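You operate a simulated robot arm through the tools that you are given. There is no shell and no other tool.

You run a simulated robot arm. Do the job below in one go: nothing can be reset, and whatever is moved stays where it is left.

Task
Swing the hood over the mat and blow the green plate clean at 1 bar.
Fine: air pump on for it, off after; leave plate and pump knob there.

Only the result counts: the job must be done as asked and must still hold three seconds after the hand-in. Knocking over, shifting, dropping, spilling or breaking anything else fails it.

Robot
A 7-joint arm with a two-finger parallel gripper, fixed in place. Base frame: the origin is at the foot of the arm, x ahead of it, y to its left, z up; the work surface is at about z = 0.86. Lengths are in m, angles in rad, forces in N, time in s.
With the tool pointing down near the work surface it reaches from about 0.3 to 0.7 m from the base axis. Its first joint turns from -1.152 to 1.152 rad. Payload 1.57 kg.
The tool frame sits at the grasp point between the pads (the TCP): z along the fingers, y along the line on which they close. The tips reach 0.03 m beyond it. Largest opening 0.11 m; finger width 0.024, thickness 0.012; the body of the gripper, 0.048 by 0.112 m, starts 0.078 m behind the TCP.
Orientation is that of the tool frame in the base frame, as [roll, pitch, yaw] about the fixed x, y, z axes, in that order (R = Rz(yaw) Ry(pitch) Rx(roll)). With the fingers straight down and closing along the base's y, the tool's x points along the base's -x, its y along +y and its z along -z.

Tools
- The arm moves only by the tool send_rows. Its argument "motion" is a list of rows, each an object (a shift or turn left out is 0, a gripper value left out holds the last) with "travel": the shift along the base's x, y, z in units of 500 mm (1.0 is 500 mm), a list of three; "turn": the turn, a rotation vector about the base's x, y, z in units of 180 degrees (1.0 is 180 degrees), a list of three. In form: [{"travel": [tx, ty, tz], "turn": [wx, wy, wz]}, ...]. A call has 1 to 20 rows; each row is the pose to reach, as a shift and turn from the pose commanded when the call began. "fingers" is the closure in counts, from 0 (fully open) to 255 (shut), set as the call begins (left out, the last holds). A call with a number of a shift or a turn outside -1 to 1 is refused whole. Each row takes 0.2 s and may step no farther than 0.05 m and 0.15 rad from the row before; otherwise, or with a gripper value out of range, the whole call is refused. A pose out of reach is approached as far as the arm can. The call stops where the force on the tool passes 40 N (or 10 N more than at its start, if that is more) or the arm is blocked; 0.2 s more then pass. The fingers move at their own pace (about 0.108 m/s each) and stop on an object; they squeeze with about 26 N. The grip force told is the motor's: it shows also when the fingers shut on nothing. Time passes only in rows, and 0.2 s behind the last, so rows that repeat a pose let the fingers close. The reply holds the time, the measured pose of the TCP, the force on the tool along the base axes, the opening and the grip force, in the units named above and with some noise, with the torque about the TCP (base axes, N m) and any sound that the robot's microphone picked up, and new pictures: "pictures" is both (left out), scene, wrist or none.
- Cameras (640 x 400 px; columns grow to the right, rows downward): "scene" is fixed at [0.1821, -0.4151, 1.3971]; the picture's right is [0.54, -0.84, 0.00], its down [-0.54, -0.35, -0.77] and it looks along [0.64, 0.41, -0.64] (base axes); focal length 214 px, centre (320, 200). "wrist" rides on the gripper at [0.07, 0.016, -0.141] in the tool frame; the picture's right is [-0.23, 0.97, 0.00], its down [-0.86, -0.20, -0.48] and it looks along [-0.47, -0.11, 0.88] (tool axes); focal length 222 px, centre (320, 200). There is no depth. A picture from a camera that has moved, and an enlarged one, comes with that camera's place and axes in the base frame and with its lens.
- zoom(camera, box): a new picture of the part [left, top, right, bottom] of that camera's present view, enlarged. It takes no simulated time.
- sign_off(): hands the job in; it is judged then, once.

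Nothing tells you positions but the pictures and the camera data. Unless the task says otherwise, let go and move clear before handing in.

The tools are called after "Emit:" as a command line: name --argument value ..., lists and objects as JSON in quotes. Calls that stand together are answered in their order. send_rows: Moves the arm, as the interface text tells. Its arguments: {"type":"object","properties":{"motion":{"type":"array","items":{"type":"object","properties":{"travel":{"type":"array","items":{"type":"number"}},"turn":{"type":"array","items":{"type":"number"}}}}},"fingers":{"type":"number"},"pictures":{"type":"string","enum":["both","scene","wrist","none"]}},"required":["motion"]} The other tools are called the same way: zoom (camera, box) takes an enlarged picture of a part of a camera's view; sign_off () hands the job in.

At the start:

```text
t: 0.0
tcp_pos: [0.3603, 0.0311, 1.3095]
tcp_rot: [-3.141, -0.001, 3.141]
force: [0.2, -0.2, -0.7]
ft_torque: [0.0, 0.02, 0.0]
opening: 0.1104
grip_force: 0.1
```

scene: 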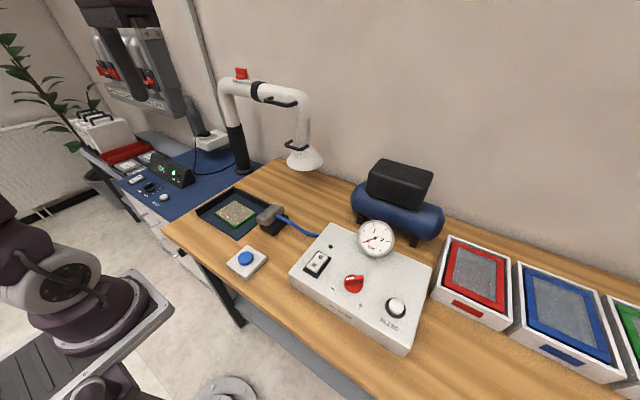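
wrist: 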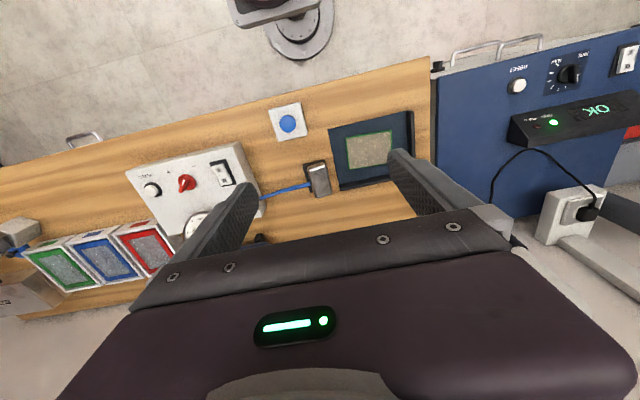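

I see a bench with a dark mat holding a green circuit board, an air nozzle beside it, a blue button, a control box (switch, red knob, gauge, white button), a compressor, and a fume hood on an arm. I'll look closer before moving.

Emit:
zoom --camera "scene" --box '[280, 200, 440, 360]'

Emit:
zoom --camera "scene" --box '[190, 60, 350, 180]'

Emit:
zoom --camera "scene" --box '[180, 170, 340, 290]'

Emit:
zoom --camera "scene" --box '[100, 120, 220, 210]'

Emit:
zoom --camera "wrist" --box '[110, 90, 430, 260]'

Emit:
zoom --camera "scene" --box '[340, 150, 460, 260]'

```text
2.50 times, centred on (360, 280) of scene
camera zoom: at [0.1821, -0.4151, 1.3971], right [0.54, -0.84, 0.0], down [-0.54, -0.35, -0.77], along [0.64, 0.41, -0.64], focal length 536 px, centre (220, 0)
```

zoom: 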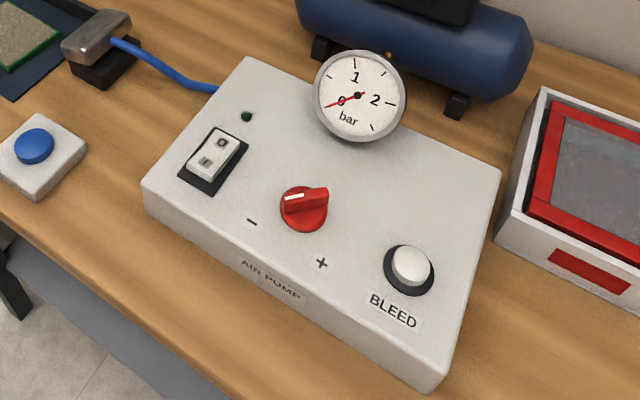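

```text
3.33 times, centred on (270, 120) of scene
camera zoom: at [0.1821, -0.4151, 1.3971], right [0.54, -0.84, 0.0], down [-0.54, -0.35, -0.77], along [0.64, 0.41, -0.64], focal length 715 px, centre (487, 467)
```

zoom: 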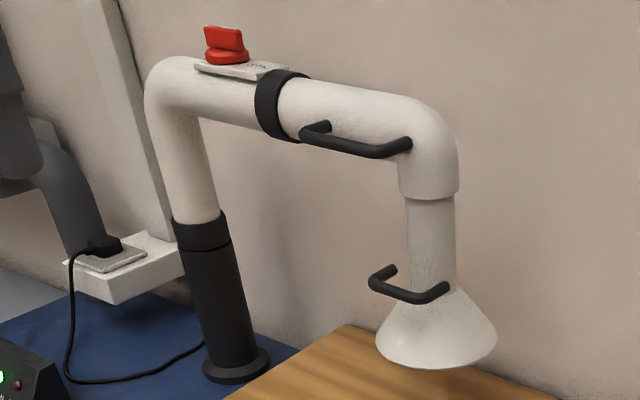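

```text
3.33 times, centred on (260, 230) of scene
camera zoom: at [0.1821, -0.4151, 1.3971], right [0.54, -0.84, 0.0], down [-0.54, -0.35, -0.77], along [0.64, 0.41, -0.64], focal length 715 px, centre (520, 100)
```

zoom: 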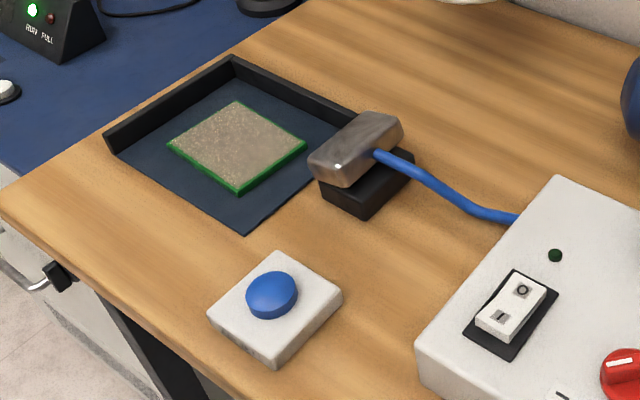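

```text
4.44 times, centred on (160, 165) of scene
camera zoom: at [0.1821, -0.4151, 1.3971], right [0.54, -0.84, 0.0], down [-0.54, -0.35, -0.77], along [0.64, 0.41, -0.64], focal length 953 px, centre (1031, 356)
```

zoom: 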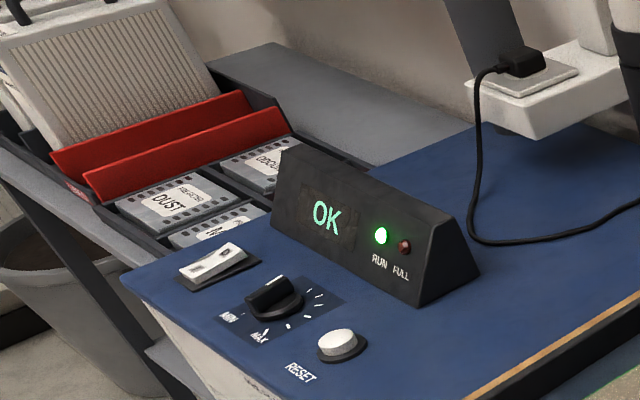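

```text
2.00 times, centred on (270, 175) of wrist
camera zoom: at [0.2899, 0.0473, 1.4506], right [0.23, 0.97, 0.0], down [0.86, -0.2, 0.48], along [0.47, -0.11, -0.88], focal length 444 px, centre (420, 250)
```

zoom: 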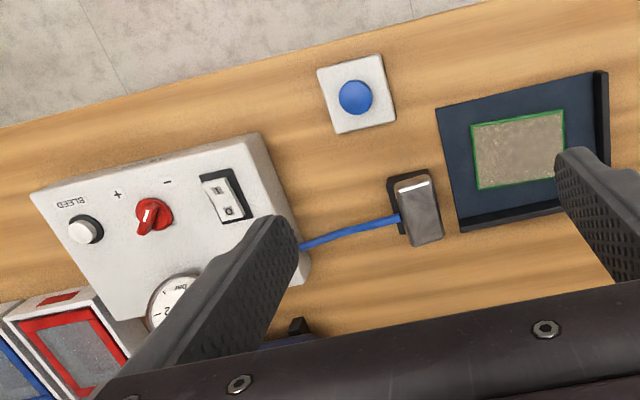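

```text
3.64 times, centred on (400, 205) of scene
camera zoom: at [0.1821, -0.4151, 1.3971], right [0.54, -0.84, 0.0], down [-0.54, -0.35, -0.77], along [0.64, 0.41, -0.64], focal length 780 px, centre (29, 182)
```

zoom: 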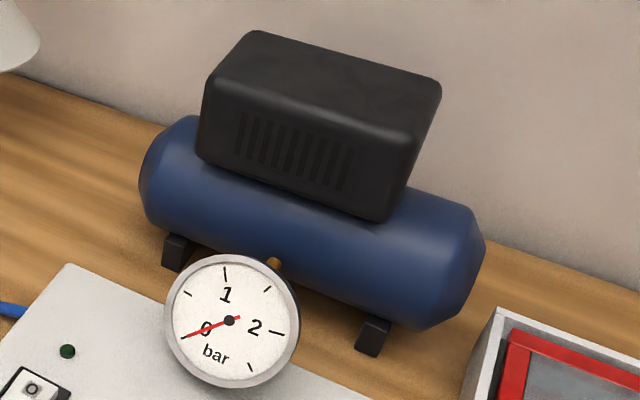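

The hood arm seems to hinge on the post near (0.715, 0.345), and the plate is near (0.49, 0.14), about one arm length away. I'll check the red handle's label, the switch and the other details.

Emit:
zoom --camera "scene" --box '[220, 60, 284, 100]'

Emit:
zoom --camera "scene" --box '[256, 85, 336, 135]'

Emit:
zoom --camera "scene" --box '[272, 125, 336, 175]'

Emit:
zoom --camera "scene" --box '[296, 240, 376, 300]'

Emit:
zoom --camera "scene" --box '[120, 170, 180, 210]'

Emit:
zoom --camera "scene" --box '[350, 210, 410, 265]'

Emit:
zoom --camera "scene" --box '[0, 0, 240, 200]'

```text
10.00 times, centred on (252, 80) of scene
camera zoom: at [0.1821, -0.4151, 1.3971], right [0.54, -0.84, 0.0], down [-0.54, -0.35, -0.77], along [0.64, 0.41, -0.64], focal length 2145 px, centre (1000, 1400)
```

zoom: 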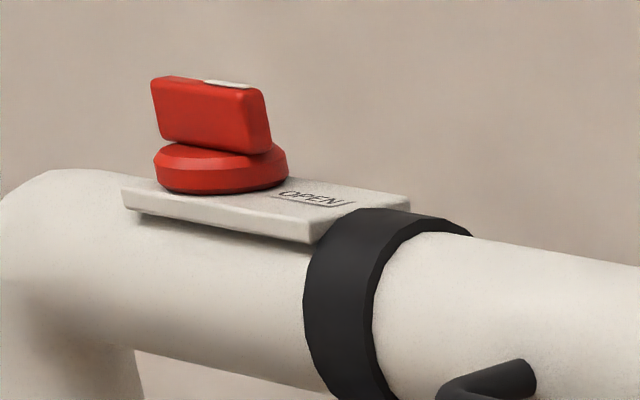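

```text
8.00 times, centred on (296, 110) of scene
camera zoom: at [0.1821, -0.4151, 1.3971], right [0.54, -0.84, 0.0], down [-0.54, -0.35, -0.77], along [0.64, 0.41, -0.64], focal length 1716 px, centre (512, 920)
```

zoom: 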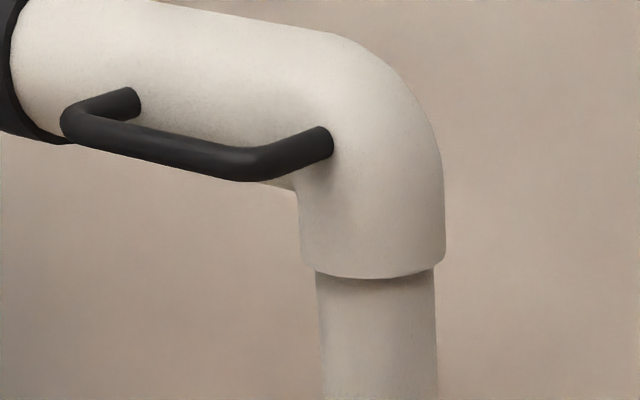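

```text
8.00 times, centred on (304, 150) of scene
camera zoom: at [0.1821, -0.4151, 1.3971], right [0.54, -0.84, 0.0], down [-0.54, -0.35, -0.77], along [0.64, 0.41, -0.64], focal length 1716 px, centre (448, 600)
```

zoom: 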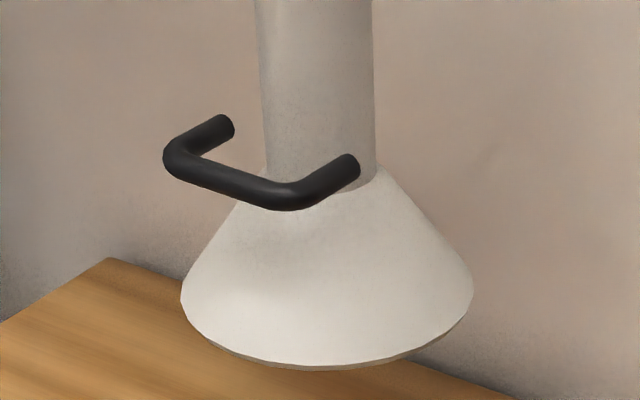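

```text
6.67 times, centred on (336, 270) of scene
camera zoom: at [0.1821, -0.4151, 1.3971], right [0.54, -0.84, 0.0], down [-0.54, -0.35, -0.77], along [0.64, 0.41, -0.64], focal length 1430 px, centre (213, -267)
```

zoom: 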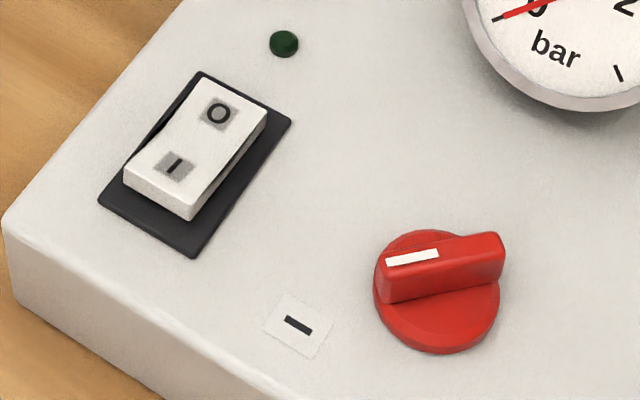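

```text
10.00 times, centred on (150, 190) of scene
camera zoom: at [0.1821, -0.4151, 1.3971], right [0.54, -0.84, 0.0], down [-0.54, -0.35, -0.77], along [0.64, 0.41, -0.64], focal length 2145 px, centre (2020, 300)
```

zoom: 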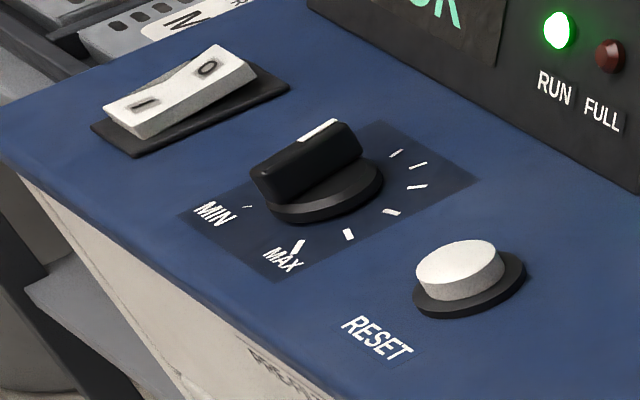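

```text
7.27 times, centred on (380, 238) of scene
camera zoom: at [0.1821, -0.4151, 1.3971], right [0.54, -0.84, 0.0], down [-0.54, -0.35, -0.77], along [0.64, 0.41, -0.64], focal length 1560 px, centre (-116, -73)
```

zoom: 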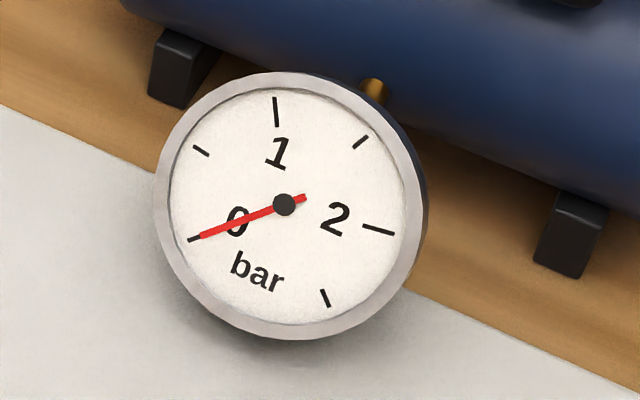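

```text
2.00 times, centred on (120, 100) of scene
camera zoom: at [0.1821, -0.4151, 1.3971], right [0.54, -0.84, 0.0], down [-0.54, -0.35, -0.77], along [0.64, 0.41, -0.64], focal length 429 px, centre (720, 400)
```

zoom: 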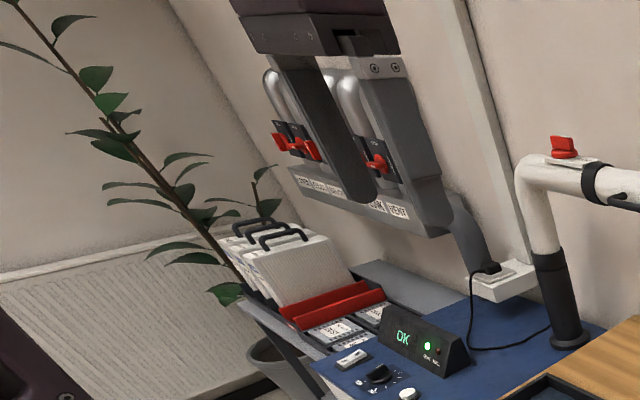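

The hood's damper appears to be open and the extraction unit is running. I'll move forward with the tool high to triangulate the handle on the hood's horizontal pipe, estimated near (0.68, 0.06, 1.21).

Emit:
send_rows --motion '[{"travel": [0.08, 0.01, 0.04]}, {"travel": [0.16, 0.03, 0.08]}, {"travel": [0.24, 0.05, 0.1]}, {"travel": [0.28, 0.06, 0.1]}]'

```text
t: 1.0
tcp_pos: [0.4476, 0.0433, 1.3258]
tcp_rot: [-3.141, 0.003, 3.14]
force: [0.2, 0.3, -0.7]
ft_torque: [-0.01, -0.01, 0.01]
opening: 0.1098
grip_force: 0.1
out of reach, approached as far as the arm can: row 2, 3, 4
camera wrist: at [0.3778, 0.059, 1.4652], right [0.23, 0.97, 0.0], down [0.85, -0.2, 0.48], along [0.47, -0.11, -0.88], focal length 222 px, centre (320, 200)
```

scene: 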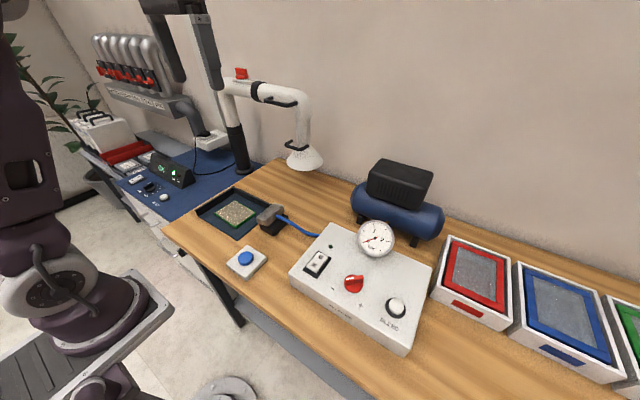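
wrist: 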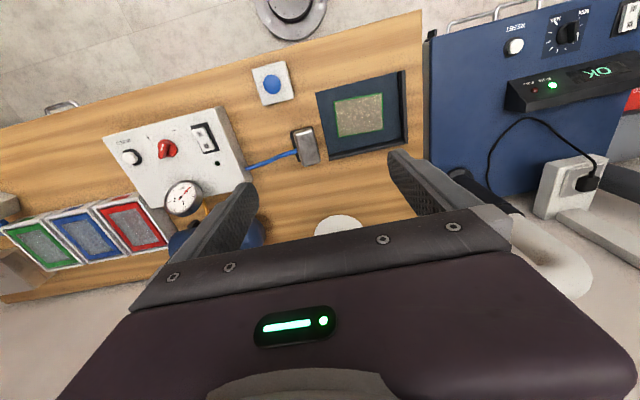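

Pointing straight down at this height, the arm reaches only about x = 0.45, so the handle needs a forward tilt. I'll pull back and pitch the tool 45° forward to look at the hood.

Emit:
send_rows --motion '[{"travel": [-0.04, 0, -0.02], "turn": [0, -0.04, 0]}, {"travel": [-0.1, 0, -0.06], "turn": [0, -0.08, 0]}, {"travel": [-0.14, 0, -0.1], "turn": [0, -0.12, 0]}, {"travel": [-0.14, 0, -0.1], "turn": [0, -0.16, 0]}, {"travel": [-0.14, 0, -0.1], "turn": [0, -0.2, 0]}, {"travel": [-0.14, 0, -0.1], "turn": [0, -0.25, 0]}]'

```text
refused: row 6 steps farther than a row can; nothing moved
```

Emit:
send_rows --motion '[{"travel": [-0.04, 0, -0.02], "turn": [0, -0.04, 0]}, {"travel": [-0.1, 0, -0.06], "turn": [0, -0.08, 0]}, {"travel": [-0.14, 0, -0.1], "turn": [0, -0.12, 0]}, {"travel": [-0.14, 0, -0.1], "turn": [0, -0.165, 0]}, {"travel": [-0.14, 0, -0.1], "turn": [0, -0.21, 0]}, {"travel": [-0.14, 0, -0.1], "turn": [0, -0.25, 0]}]'

```text
t: 2.4
tcp_pos: [0.3758, 0.0435, 1.2741]
tcp_rot: [3.141, 0.788, -3.141]
force: [-0.6, -0.1, 0.4]
ft_torque: [0.02, 0.01, -0.02]
opening: 0.1099
grip_force: 0.0
camera wrist: at [0.2273, 0.0598, 1.3239], right [0.16, 0.97, 0.16], down [0.26, -0.2, 0.94], along [0.95, -0.11, -0.29], focal length 222 px, centre (320, 200)
```

scene: 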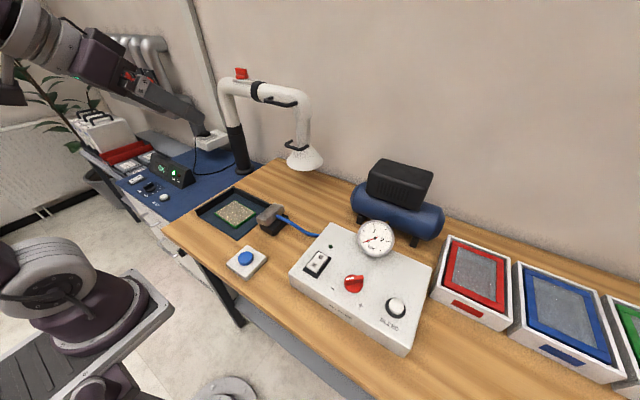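
wrist: 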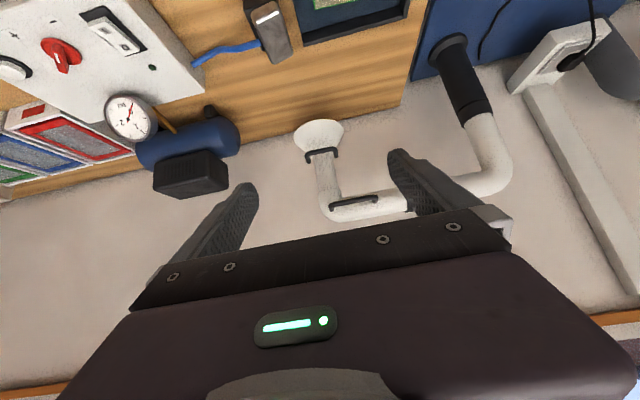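

The wrist picture is upside down but now shows the hood and both handles. I'll zoom in to triangulate.

Emit:
zoom --camera "wrist" --box '[280, 100, 440, 230]'

Emit:
zoom --camera "wrist" --box '[400, 0, 560, 120]'

```text
3.08 times, centred on (360, 165) of wrist
camera zoom: at [0.2273, 0.0598, 1.3239], right [0.16, 0.97, 0.16], down [0.26, -0.2, 0.94], along [0.95, -0.11, -0.29], focal length 684 px, centre (197, 308)
```

zoom: 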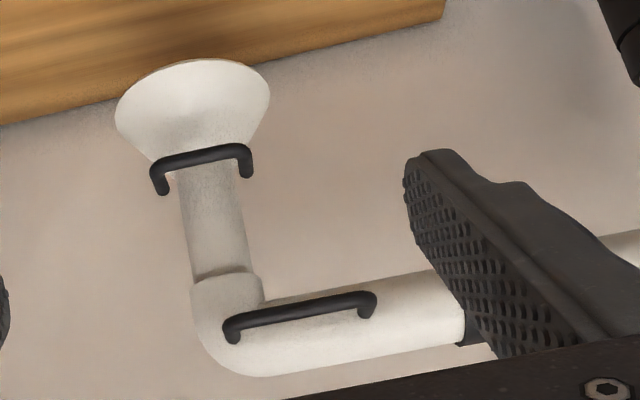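

```text
3.33 times, centred on (480, 60) of wrist
camera zoom: at [0.2273, 0.0598, 1.3239], right [0.16, 0.97, 0.16], down [0.26, -0.2, 0.94], along [0.95, -0.11, -0.29], focal length 740 px, centre (-213, 667)
```

zoom: 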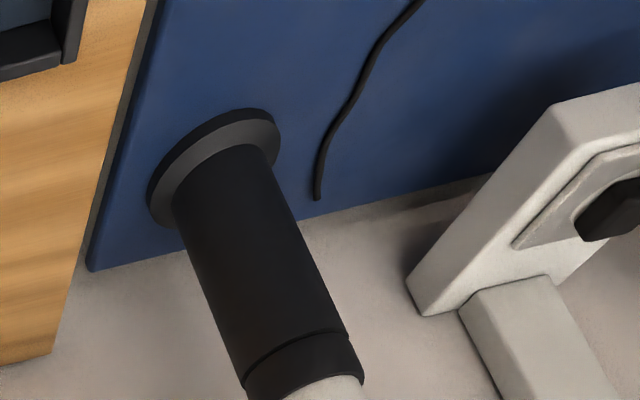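

The bar of the pipe handle is at about (0.695, 0.077, 1.199) and spans y 0.03 to 0.125. I'll go to a point about 0.1 m back along the 45° tool axis with the fingers partly closed.

Emit:
send_rows --motion '[{"travel": [0.08, 0.012, 0.02]}, {"travel": [0.16, 0.024, 0.03]}, {"travel": [0.24, 0.036, 0.03]}, {"travel": [0.32, 0.048, 0.025]}, {"travel": [0.4, 0.06, 0.02]}, {"travel": [0.478, 0.067, 0.016]}]' --fingers 160

```text
t: 3.8
tcp_pos: [0.6152, 0.0773, 1.2825]
tcp_rot: [-3.142, 0.786, -3.141]
force: [0.6, 0.4, 0.2]
ft_torque: [0.0, -0.01, 0.02]
opening: 0.041
grip_force: 0.1
camera wrist: at [0.4667, 0.0936, 1.3323], right [0.16, 0.97, 0.16], down [0.27, -0.2, 0.94], along [0.95, -0.11, -0.29], focal length 222 px, centre (320, 200)
```

scene: 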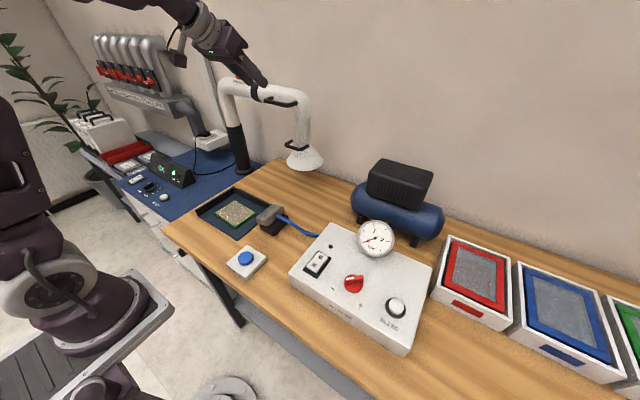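
wrist: 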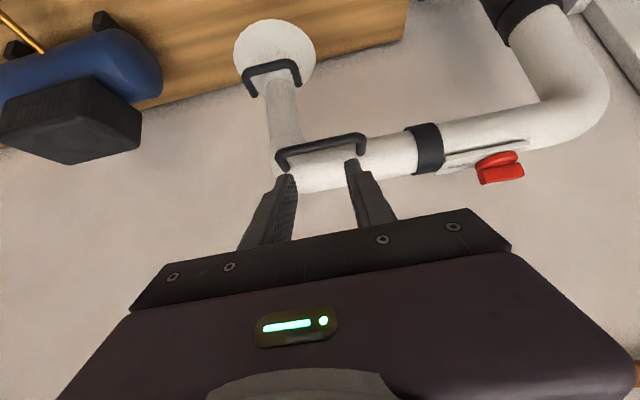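

The fingers currently close along the bar, so I'll roll the tool 90° about its own axis to close across it.

Emit:
send_rows --motion '[{"turn": [-0.03, 0, 0.03]}, {"turn": [-0.06, 0, 0.06]}, {"turn": [-0.09, 0, 0.09]}, {"turn": [-0.12, 0, 0.12]}, {"turn": [-0.15, 0, 0.15]}, {"turn": [-0.18, 0, 0.18]}, {"turn": [-0.21, 0, 0.21]}, {"turn": [-0.24, 0, 0.24]}, {"turn": [-0.27, 0, 0.27]}, {"turn": [-0.3, 0, 0.3]}, {"turn": [-0.33, 0, 0.33]}, {"turn": [-0.3536, 0, 0.3536]}]'

```text
t: 6.4
tcp_pos: [0.6147, 0.0785, 1.2835]
tcp_rot: [-2.356, -0.003, -1.568]
force: [-0.2, -0.4, -0.4]
ft_torque: [0.02, 0.02, 0.04]
opening: 0.041
grip_force: 0.1
camera wrist: at [0.5041, 0.0075, 1.3701], right [-0.69, 0.22, -0.69], down [-0.2, 0.86, 0.48], along [0.7, 0.47, -0.55], focal length 222 px, centre (320, 200)
```

scene: 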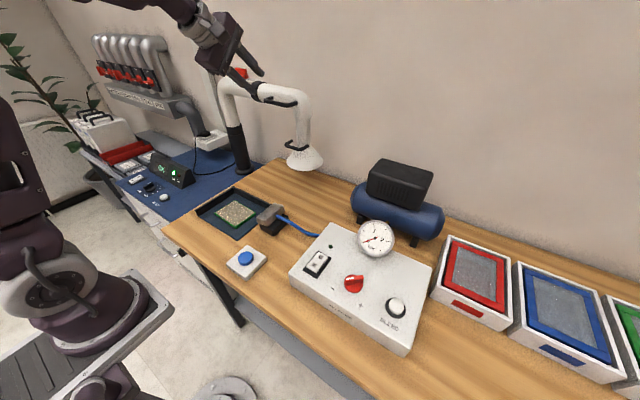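
wrist: 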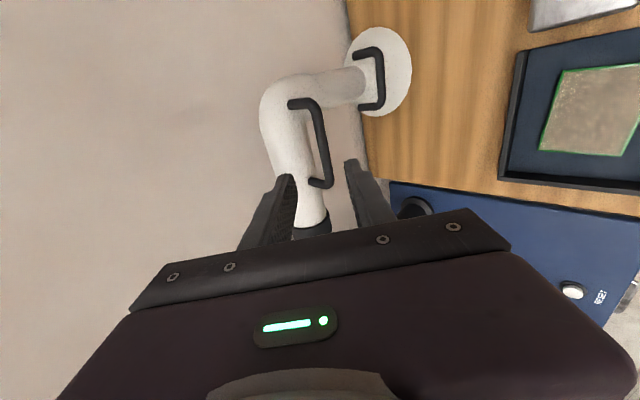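

Emit:
zoom --camera "wrist" --box '[240, 60, 400, 240]'

Emit:
zoom --camera "scene" --box '[220, 50, 330, 130]'

```text
2.22 times, centred on (320, 150) of wrist
camera zoom: at [0.5041, 0.0075, 1.3701], right [-0.69, 0.22, -0.69], down [-0.2, 0.86, 0.48], along [0.7, 0.47, -0.55], focal length 494 px, centre (320, 311)
```

zoom: 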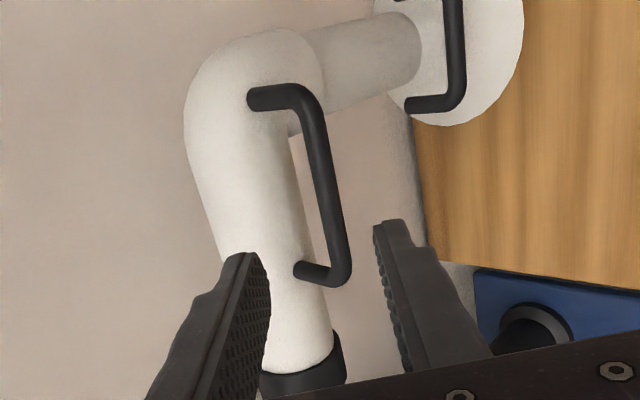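

```text
5.00 times, centred on (275, 90) of scene
camera zoom: at [0.1821, -0.4151, 1.3971], right [0.54, -0.84, 0.0], down [-0.54, -0.35, -0.77], along [0.64, 0.41, -0.64], focal length 1072 px, centre (545, 750)
```

zoom: 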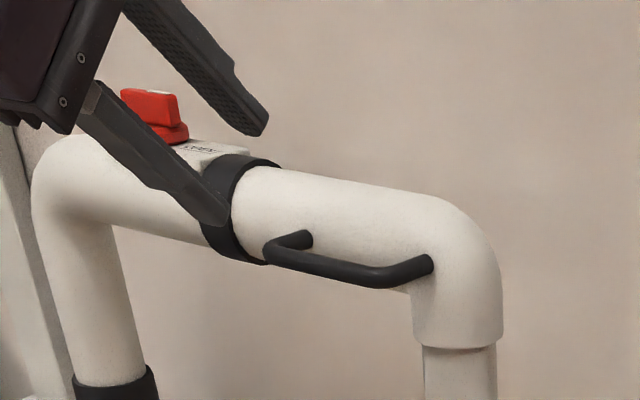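

The new view puts the bar's midpoint at about (0.697, 0.077, 1.197), in line with the tool axis. I'll advance 0.107 m along that axis to straddle the bar.

Emit:
send_rows --motion '[{"travel": [0.037, 0, -0.039]}, {"travel": [0.074, 0, -0.078]}, {"travel": [0.11, 0, -0.116]}, {"travel": [0.13, 0, -0.137]}, {"travel": [0.147, 0, -0.155]}]'

```text
t: 7.6
tcp_pos: [0.6883, 0.0774, 1.2056]
tcp_rot: [-2.356, 0.001, -1.568]
force: [-0.6, 0.5, -0.7]
ft_torque: [-0.03, 0.01, 0.0]
opening: 0.0412
grip_force: 0.0
camera wrist: at [0.5777, 0.0078, 1.2923], right [-0.69, 0.23, -0.69], down [-0.2, 0.86, 0.48], along [0.7, 0.47, -0.54], focal length 222 px, centre (320, 200)
```

scene: 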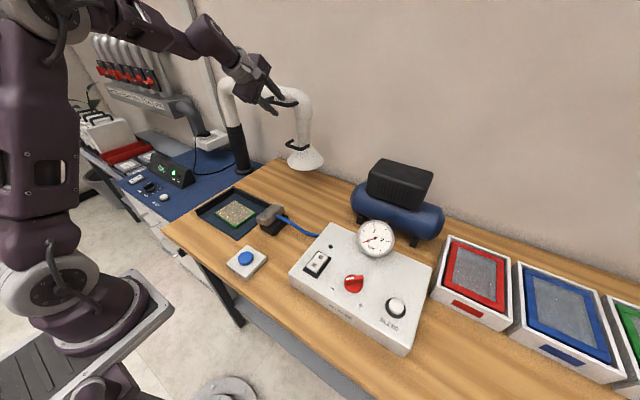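
wrist: 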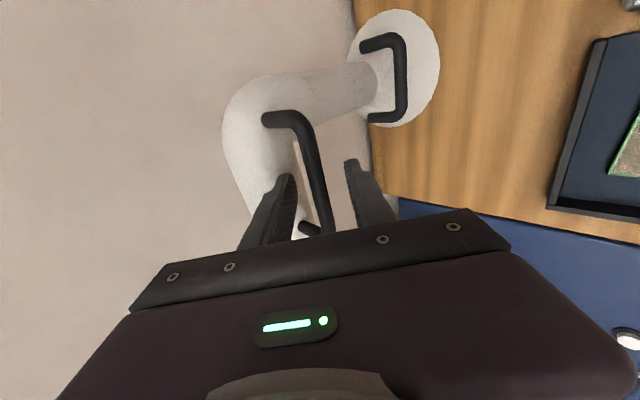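

The bar runs between the fingers with no contact force, so I'll close on it.

Emit:
send_rows --motion '[{"travel": [0, 0, 0]}, {"travel": [0, 0, 0]}, {"travel": [0, 0, 0]}]' --fingers 255

Emit:
zoom --camera "scene" --box '[220, 50, 330, 130]'

```text
t: 8.4
tcp_pos: [0.69, 0.0788, 1.2049]
tcp_rot: [-2.357, 0.0, -1.573]
force: [4.0, 1.7, 1.4]
ft_torque: [0.52, -0.06, -0.51]
opening: 0.0119
grip_force: 29.7
camera wrist: at [0.5776, 0.0078, 1.2926], right [-0.69, 0.23, -0.69], down [-0.2, 0.85, 0.48], along [0.7, 0.47, -0.54], focal length 222 px, centre (320, 200)
```

scene: 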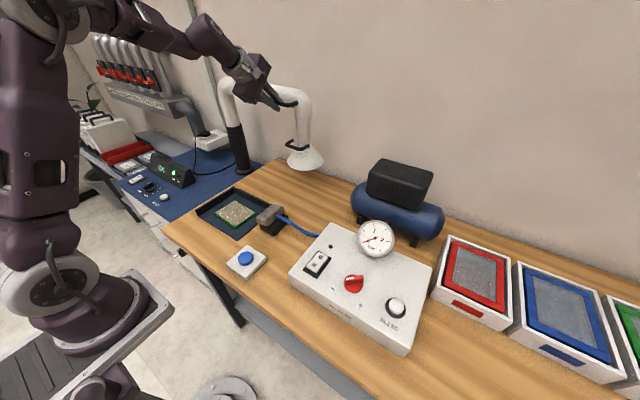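
wrist: 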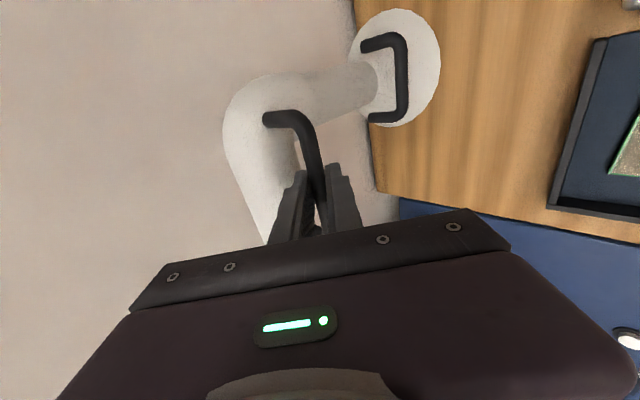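

```text
5.00 times, centred on (275, 90) of scene
camera zoom: at [0.1822, -0.4151, 1.3971], right [0.54, -0.84, 0.0], down [-0.54, -0.35, -0.77], along [0.64, 0.41, -0.64], focal length 1072 px, centre (545, 750)
```

zoom: 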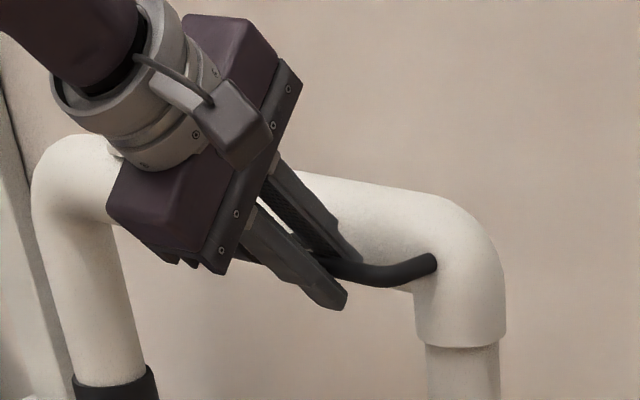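

Gripped: the opening of 0.012 m matches the bar. I'll start with a 10° test swing about the post at about (0.712, 0.362).

Emit:
send_rows --motion '[{"travel": [-0.0246, 0.0024, 0], "turn": [0, 0, -0.0139]}, {"travel": [-0.0492, 0.006, 0], "turn": [0, 0, -0.0278]}, {"travel": [-0.0734, 0.0106, 0], "turn": [0, 0, -0.0417]}, {"travel": [-0.0976, 0.0162, 0], "turn": [0, 0, -0.0556]}]'

```text
t: 9.4
tcp_pos: [0.6407, 0.0897, 1.2061]
tcp_rot: [-2.354, 0.002, -1.737]
force: [11.6, 26.8, 3.8]
ft_torque: [-0.12, -0.05, 0.49]
opening: 0.0117
grip_force: 28.6
camera wrist: at [0.5185, 0.0388, 1.2926], right [-0.64, 0.34, -0.69], down [-0.05, 0.88, 0.48], along [0.77, 0.34, -0.54], focal length 222 px, centre (320, 200)
```

scene: 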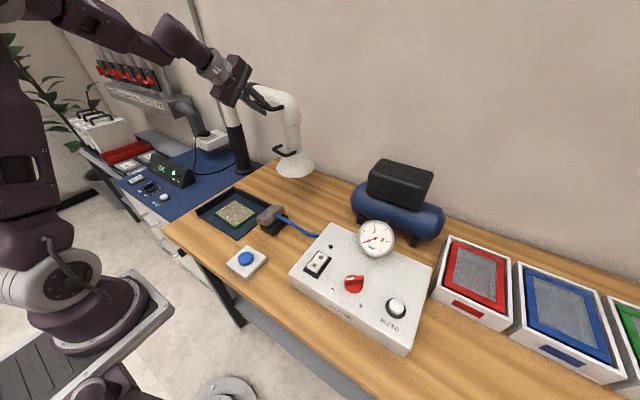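
wrist: 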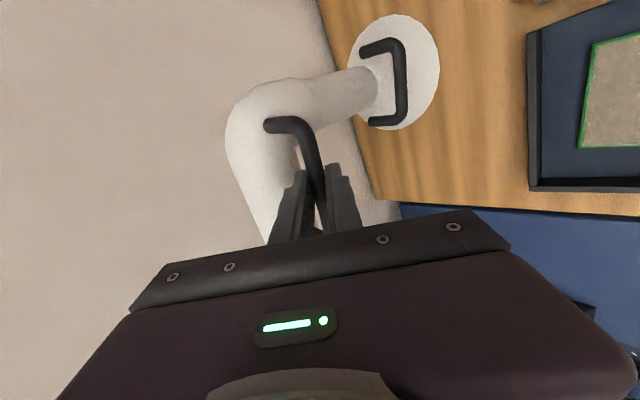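

The hood swings, but there is a 27 N pull toward +y, so the hinge is a little further in +x than I guessed. I'll correct the centre to about (0.735, 0.36) and continue.

Emit:
send_rows --motion '[{"travel": [0, 0.008, 0]}, {"travel": [-0.0244, 0.015, 0], "turn": [0, 0, -0.0139]}, {"travel": [-0.0474, 0.0246, 0], "turn": [0, 0, -0.0278]}, {"travel": [-0.0698, 0.0354, 0], "turn": [0, 0, -0.0417]}, {"travel": [-0.0924, 0.0472, 0], "turn": [0, 0, -0.0556]}]'

```text
t: 10.6
tcp_pos: [0.5949, 0.1108, 1.2052]
tcp_rot: [-2.356, 0.001, -1.918]
force: [8.8, 13.0, 11.0]
ft_torque: [0.02, -0.05, 0.97]
opening: 0.0122
grip_force: 29.1
camera wrist: at [0.4655, 0.0824, 1.2927], right [-0.57, 0.45, -0.69], down [0.1, 0.87, 0.48], along [0.82, 0.2, -0.54], focal length 222 px, centre (320, 200)
```

scene: 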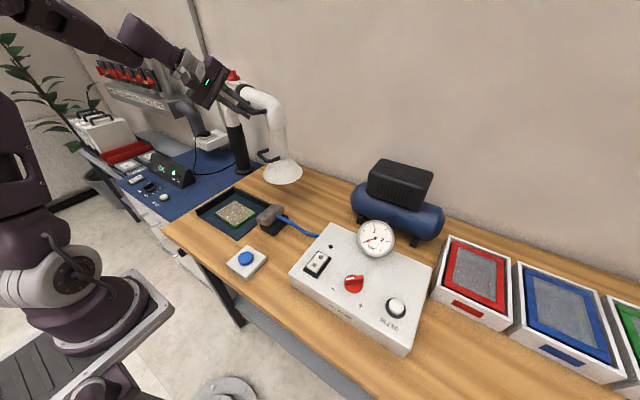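
wrist: 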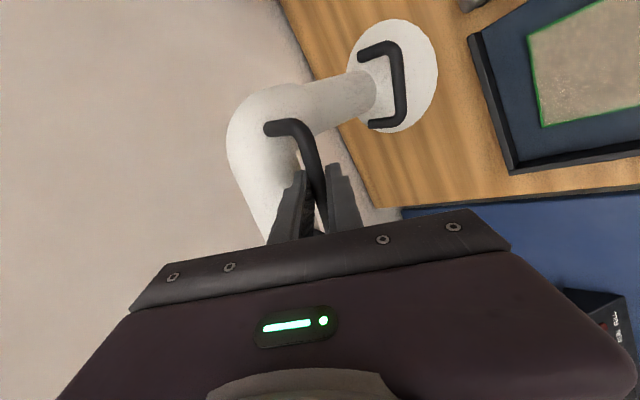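

The swing is smooth and the forces are fine. I'll continue 15° more with a slight inward correction.

Emit:
send_rows --motion '[{"travel": [-0.0196, 0.015, 0], "turn": [0, 0, -0.0139]}, {"travel": [-0.039, 0.028, 0], "turn": [0, 0, -0.0278]}, {"travel": [-0.058, 0.0425, 0], "turn": [0, 0, -0.0417]}, {"travel": [-0.077, 0.0574, 0], "turn": [0, 0, -0.0556]}, {"travel": [-0.095, 0.073, 0], "turn": [0, 0, -0.0694]}, {"travel": [-0.1128, 0.089, 0], "turn": [0, 0, -0.0833]}]'

```text
t: 12.0
tcp_pos: [0.5371, 0.152, 1.2056]
tcp_rot: [-2.356, -0.005, -2.19]
force: [-12.7, -16.9, 10.8]
ft_torque: [-0.42, 0.19, 0.51]
opening: 0.0136
grip_force: 30.2
camera wrist: at [0.4054, 0.1587, 1.2926], right [-0.43, 0.58, -0.69], down [0.33, 0.81, 0.48], along [0.84, -0.03, -0.55], focal length 222 px, centre (320, 200)
```

scene: 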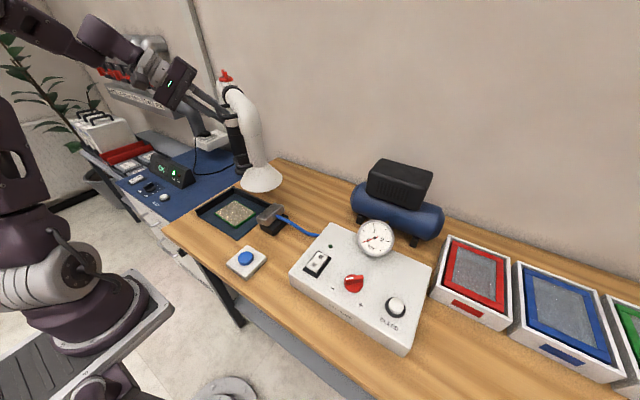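
wrist: 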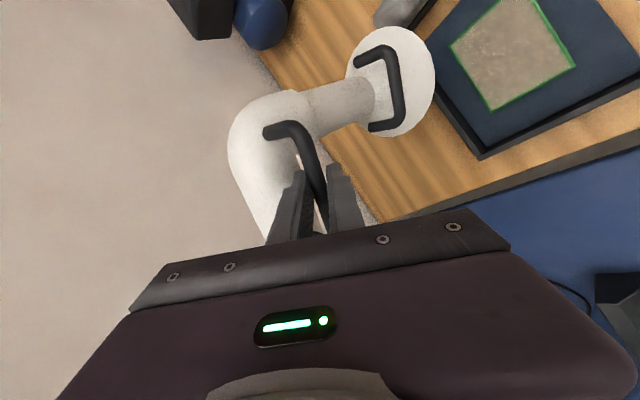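

A refit puts the hinge at (0.724, 0.356) with 0.28 m to the bar, leaving about 18° until the hood is over the plate. I'll relax the radial load and continue.

Emit:
send_rows --motion '[{"travel": [-0.002, -0.009, 0]}, {"travel": [-0.0234, 0.011, 0], "turn": [0, 0, -0.0167]}, {"travel": [-0.0434, 0.0322, 0], "turn": [0, 0, -0.0333]}, {"travel": [-0.0622, 0.0546, 0], "turn": [0, 0, -0.05]}, {"travel": [-0.0798, 0.078, 0], "turn": [0, 0, -0.0667]}]'

```text
t: 13.2
tcp_pos: [0.4961, 0.1923, 1.2045]
tcp_rot: [-2.356, -0.004, -2.394]
force: [-12.6, -10.4, 2.8]
ft_torque: [-0.18, 0.18, 0.74]
opening: 0.0145
grip_force: 30.6
camera wrist: at [0.37, 0.2259, 1.2924], right [-0.3, 0.66, -0.69], down [0.49, 0.73, 0.48], along [0.81, -0.2, -0.55], focal length 222 px, centre (320, 200)
```

scene: 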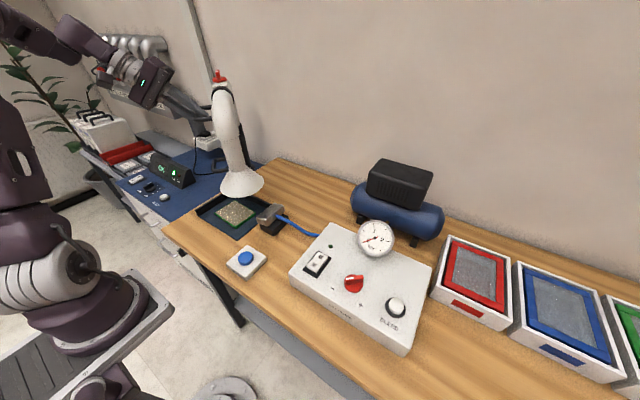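
wrist: 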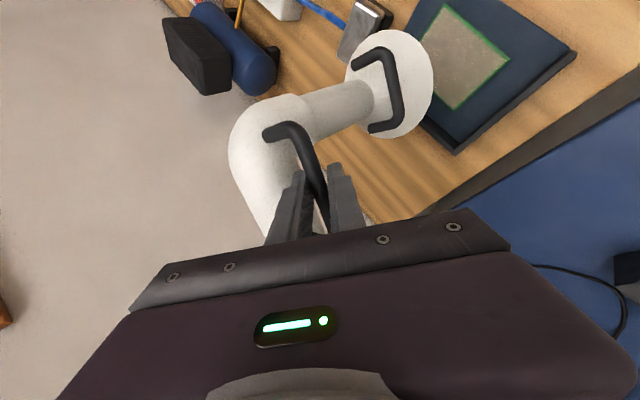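

The opening has grown slightly, so the hood has rotated a bit less than the gripper. I'll look at where it is relative to the mat.

Emit:
zoom --camera "scene" --box '[180, 60, 300, 250]'

Emit:
zoom --camera "wrist" --box '[220, 0, 460, 240]'

```text
2.11 times, centred on (240, 155) of scene
camera zoom: at [0.1816, -0.4155, 1.3971], right [0.54, -0.84, 0.0], down [-0.54, -0.35, -0.77], along [0.64, 0.41, -0.64], focal length 452 px, centre (488, 295)
```

zoom: 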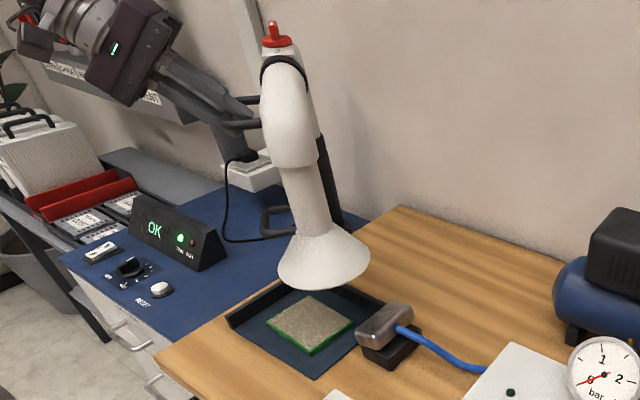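

```text
1.67 times, centred on (340, 120) of wrist
camera zoom: at [0.37, 0.2259, 1.2924], right [-0.3, 0.66, -0.69], down [0.49, 0.73, 0.48], along [0.81, -0.2, -0.55], focal length 370 px, centre (287, 333)
```

zoom: 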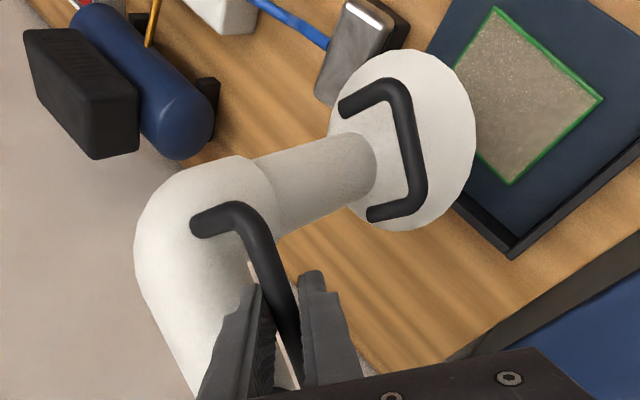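

The hood mouth is at about (0.518, 0.111) and the plate at (0.487, 0.138), so about 7° remain. I'll translate without yaw to realign the grip with the bar.

Emit:
send_rows --motion '[{"travel": [-0.012, 0.0115, 0]}, {"travel": [-0.024, 0.025, 0]}, {"travel": [-0.035, 0.039, 0]}, {"travel": [-0.046, 0.054, 0]}, {"travel": [-0.046, 0.054, 0]}]'

Emit:
zoom --camera "scene" --box '[180, 60, 300, 250]'

Emit:
zoom --camera "wrist" --box '[220, 0, 460, 240]'

```text
t: 14.4
tcp_pos: [0.4752, 0.2204, 1.2051]
tcp_rot: [-2.356, 0.0, -2.389]
force: [1.5, -2.7, -5.2]
ft_torque: [-0.76, 0.66, -0.03]
opening: 0.0126
grip_force: 29.9
camera wrist: at [0.3474, 0.2541, 1.2926], right [-0.3, 0.66, -0.69], down [0.49, 0.73, 0.48], along [0.82, -0.19, -0.54], focal length 222 px, centre (320, 200)
```

scene: 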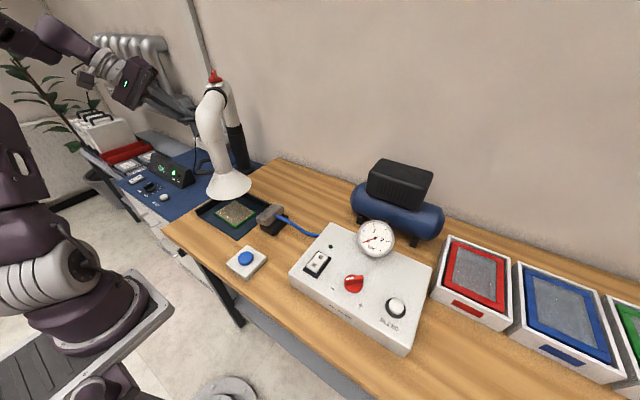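
wrist: 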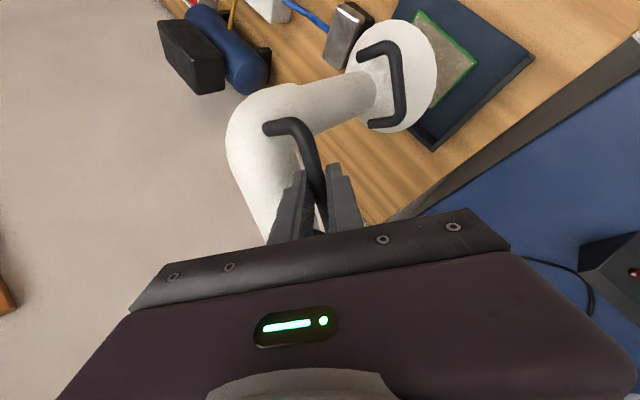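

```text
2.11 times, centred on (240, 155) of scene
camera zoom: at [0.1822, -0.4151, 1.3971], right [0.54, -0.84, 0.0], down [-0.54, -0.35, -0.77], along [0.64, 0.41, -0.64], focal length 452 px, centre (488, 295)
```

zoom: 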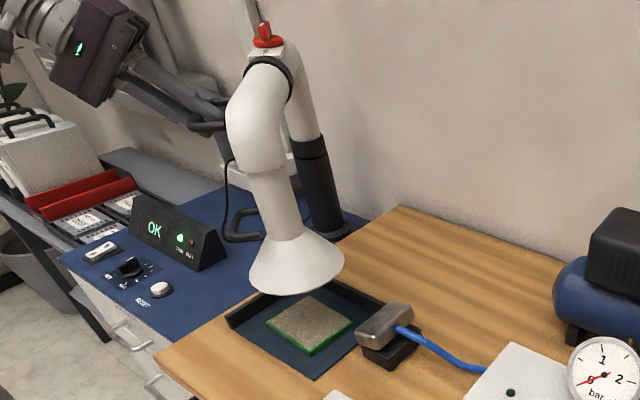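

```text
1.67 times, centred on (340, 120) of wrist
camera zoom: at [0.3474, 0.2541, 1.2926], right [-0.3, 0.66, -0.69], down [0.49, 0.73, 0.48], along [0.82, -0.19, -0.54], focal length 370 px, centre (287, 333)
```

zoom: 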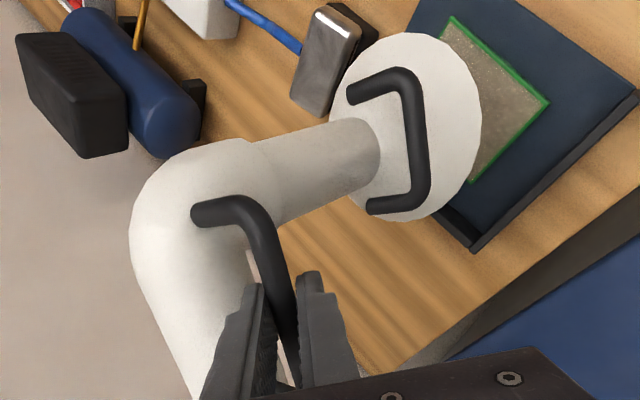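

The hood mouth is now directly over the plate at about (0.489, 0.14). I'll release and back off along the tool axis.

Emit:
send_rows --motion '[{"travel": [0, 0, 0]}, {"travel": [0, 0, 0]}, {"travel": [-0.019, 0.02, 0.028]}, {"travel": [-0.048, 0.052, 0.071]}, {"travel": [-0.096, 0.103, 0.141]}, {"travel": [-0.135, 0.145, 0.198]}]' --fingers 160

Emit:
zoom --camera "scene" --box '[180, 60, 300, 250]'

```text
t: 15.8
tcp_pos: [0.4086, 0.2851, 1.2974]
tcp_rot: [-2.355, 0.0, -2.39]
force: [0.0, -0.3, -0.3]
ft_torque: [-0.03, -0.01, -0.01]
opening: 0.0409
grip_force: 0.1
out of reach, approached as far as the arm can: row 6
camera wrist: at [0.2821, 0.3185, 1.3844], right [-0.3, 0.66, -0.69], down [0.49, 0.73, 0.48], along [0.82, -0.19, -0.54], focal length 222 px, centre (320, 200)
```

scene: 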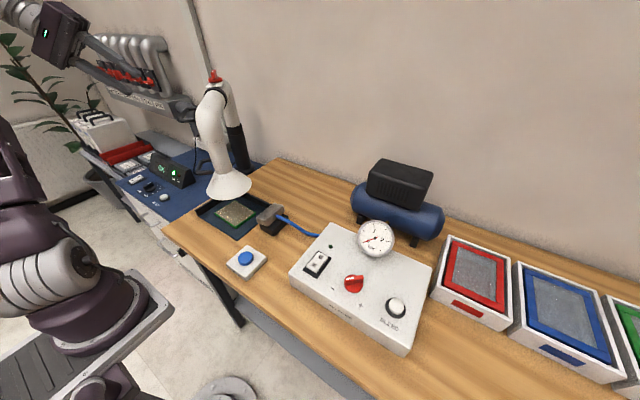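
wrist: 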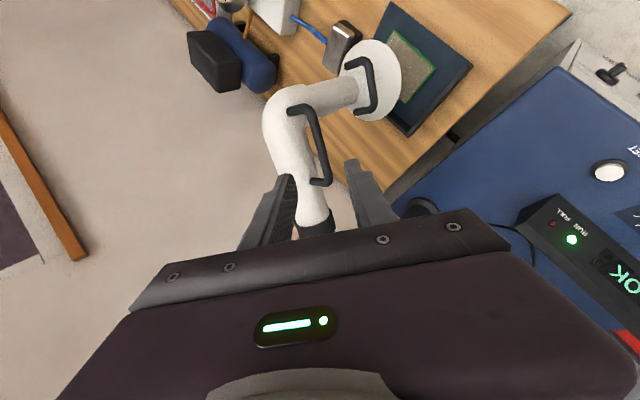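

```text
2.11 times, centred on (240, 155) of scene
camera zoom: at [0.1821, -0.4151, 1.3971], right [0.54, -0.84, 0.0], down [-0.54, -0.35, -0.77], along [0.64, 0.41, -0.64], focal length 452 px, centre (488, 295)
```

zoom: 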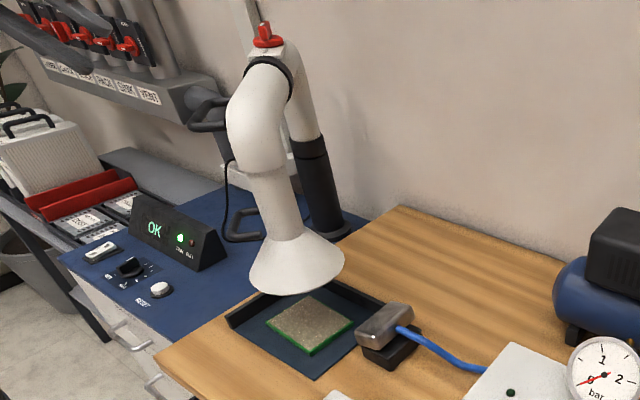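

The hood is released and stayed put. Before going on I'll check the wall dampers and the hood's damper, so I know the extraction is really drawing.

Emit:
zoom --camera "scene" --box '[80, 20, 220, 140]'

Emit:
zoom --camera "scene" --box '[190, 60, 250, 105]'

Emit:
zoom --camera "wrist" --box '[480, 60, 640, 240]'

```text
3.33 times, centred on (150, 80) of scene
camera zoom: at [0.1821, -0.4151, 1.3971], right [0.54, -0.84, 0.0], down [-0.54, -0.35, -0.77], along [0.64, 0.41, -0.64], focal length 715 px, centre (887, 600)
```

zoom: 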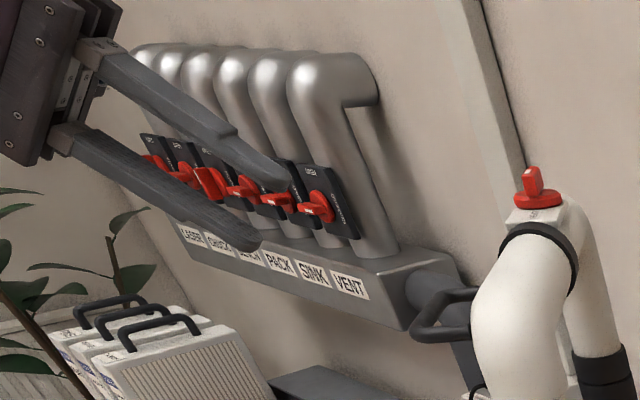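

```text
8.89 times, centred on (220, 82) of scene
camera zoom: at [0.1821, -0.4151, 1.3971], right [0.54, -0.84, 0.0], down [-0.54, -0.35, -0.77], along [0.64, 0.41, -0.64], focal length 1906 px, centre (1209, 1244)
```

zoom: 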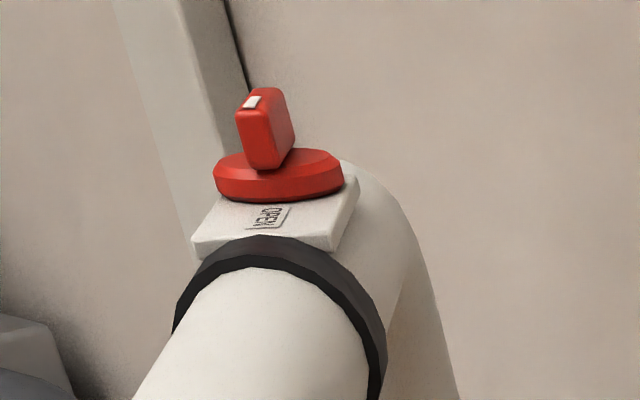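

```text
2.22 times, centred on (560, 150) of wrist
camera zoom: at [0.2821, 0.3185, 1.3844], right [-0.3, 0.66, -0.69], down [0.49, 0.73, 0.48], along [0.82, -0.19, -0.54], focal length 494 px, centre (-213, 311)
```

zoom: 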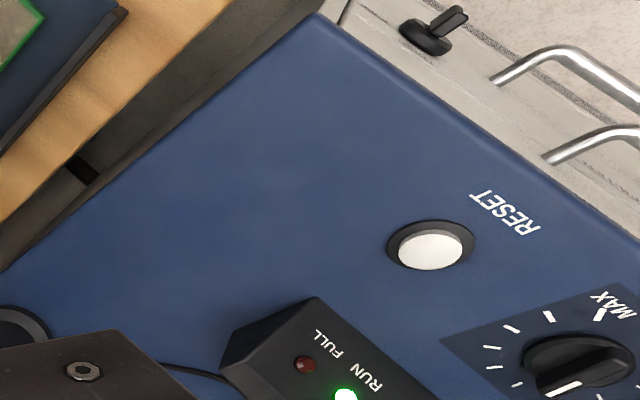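

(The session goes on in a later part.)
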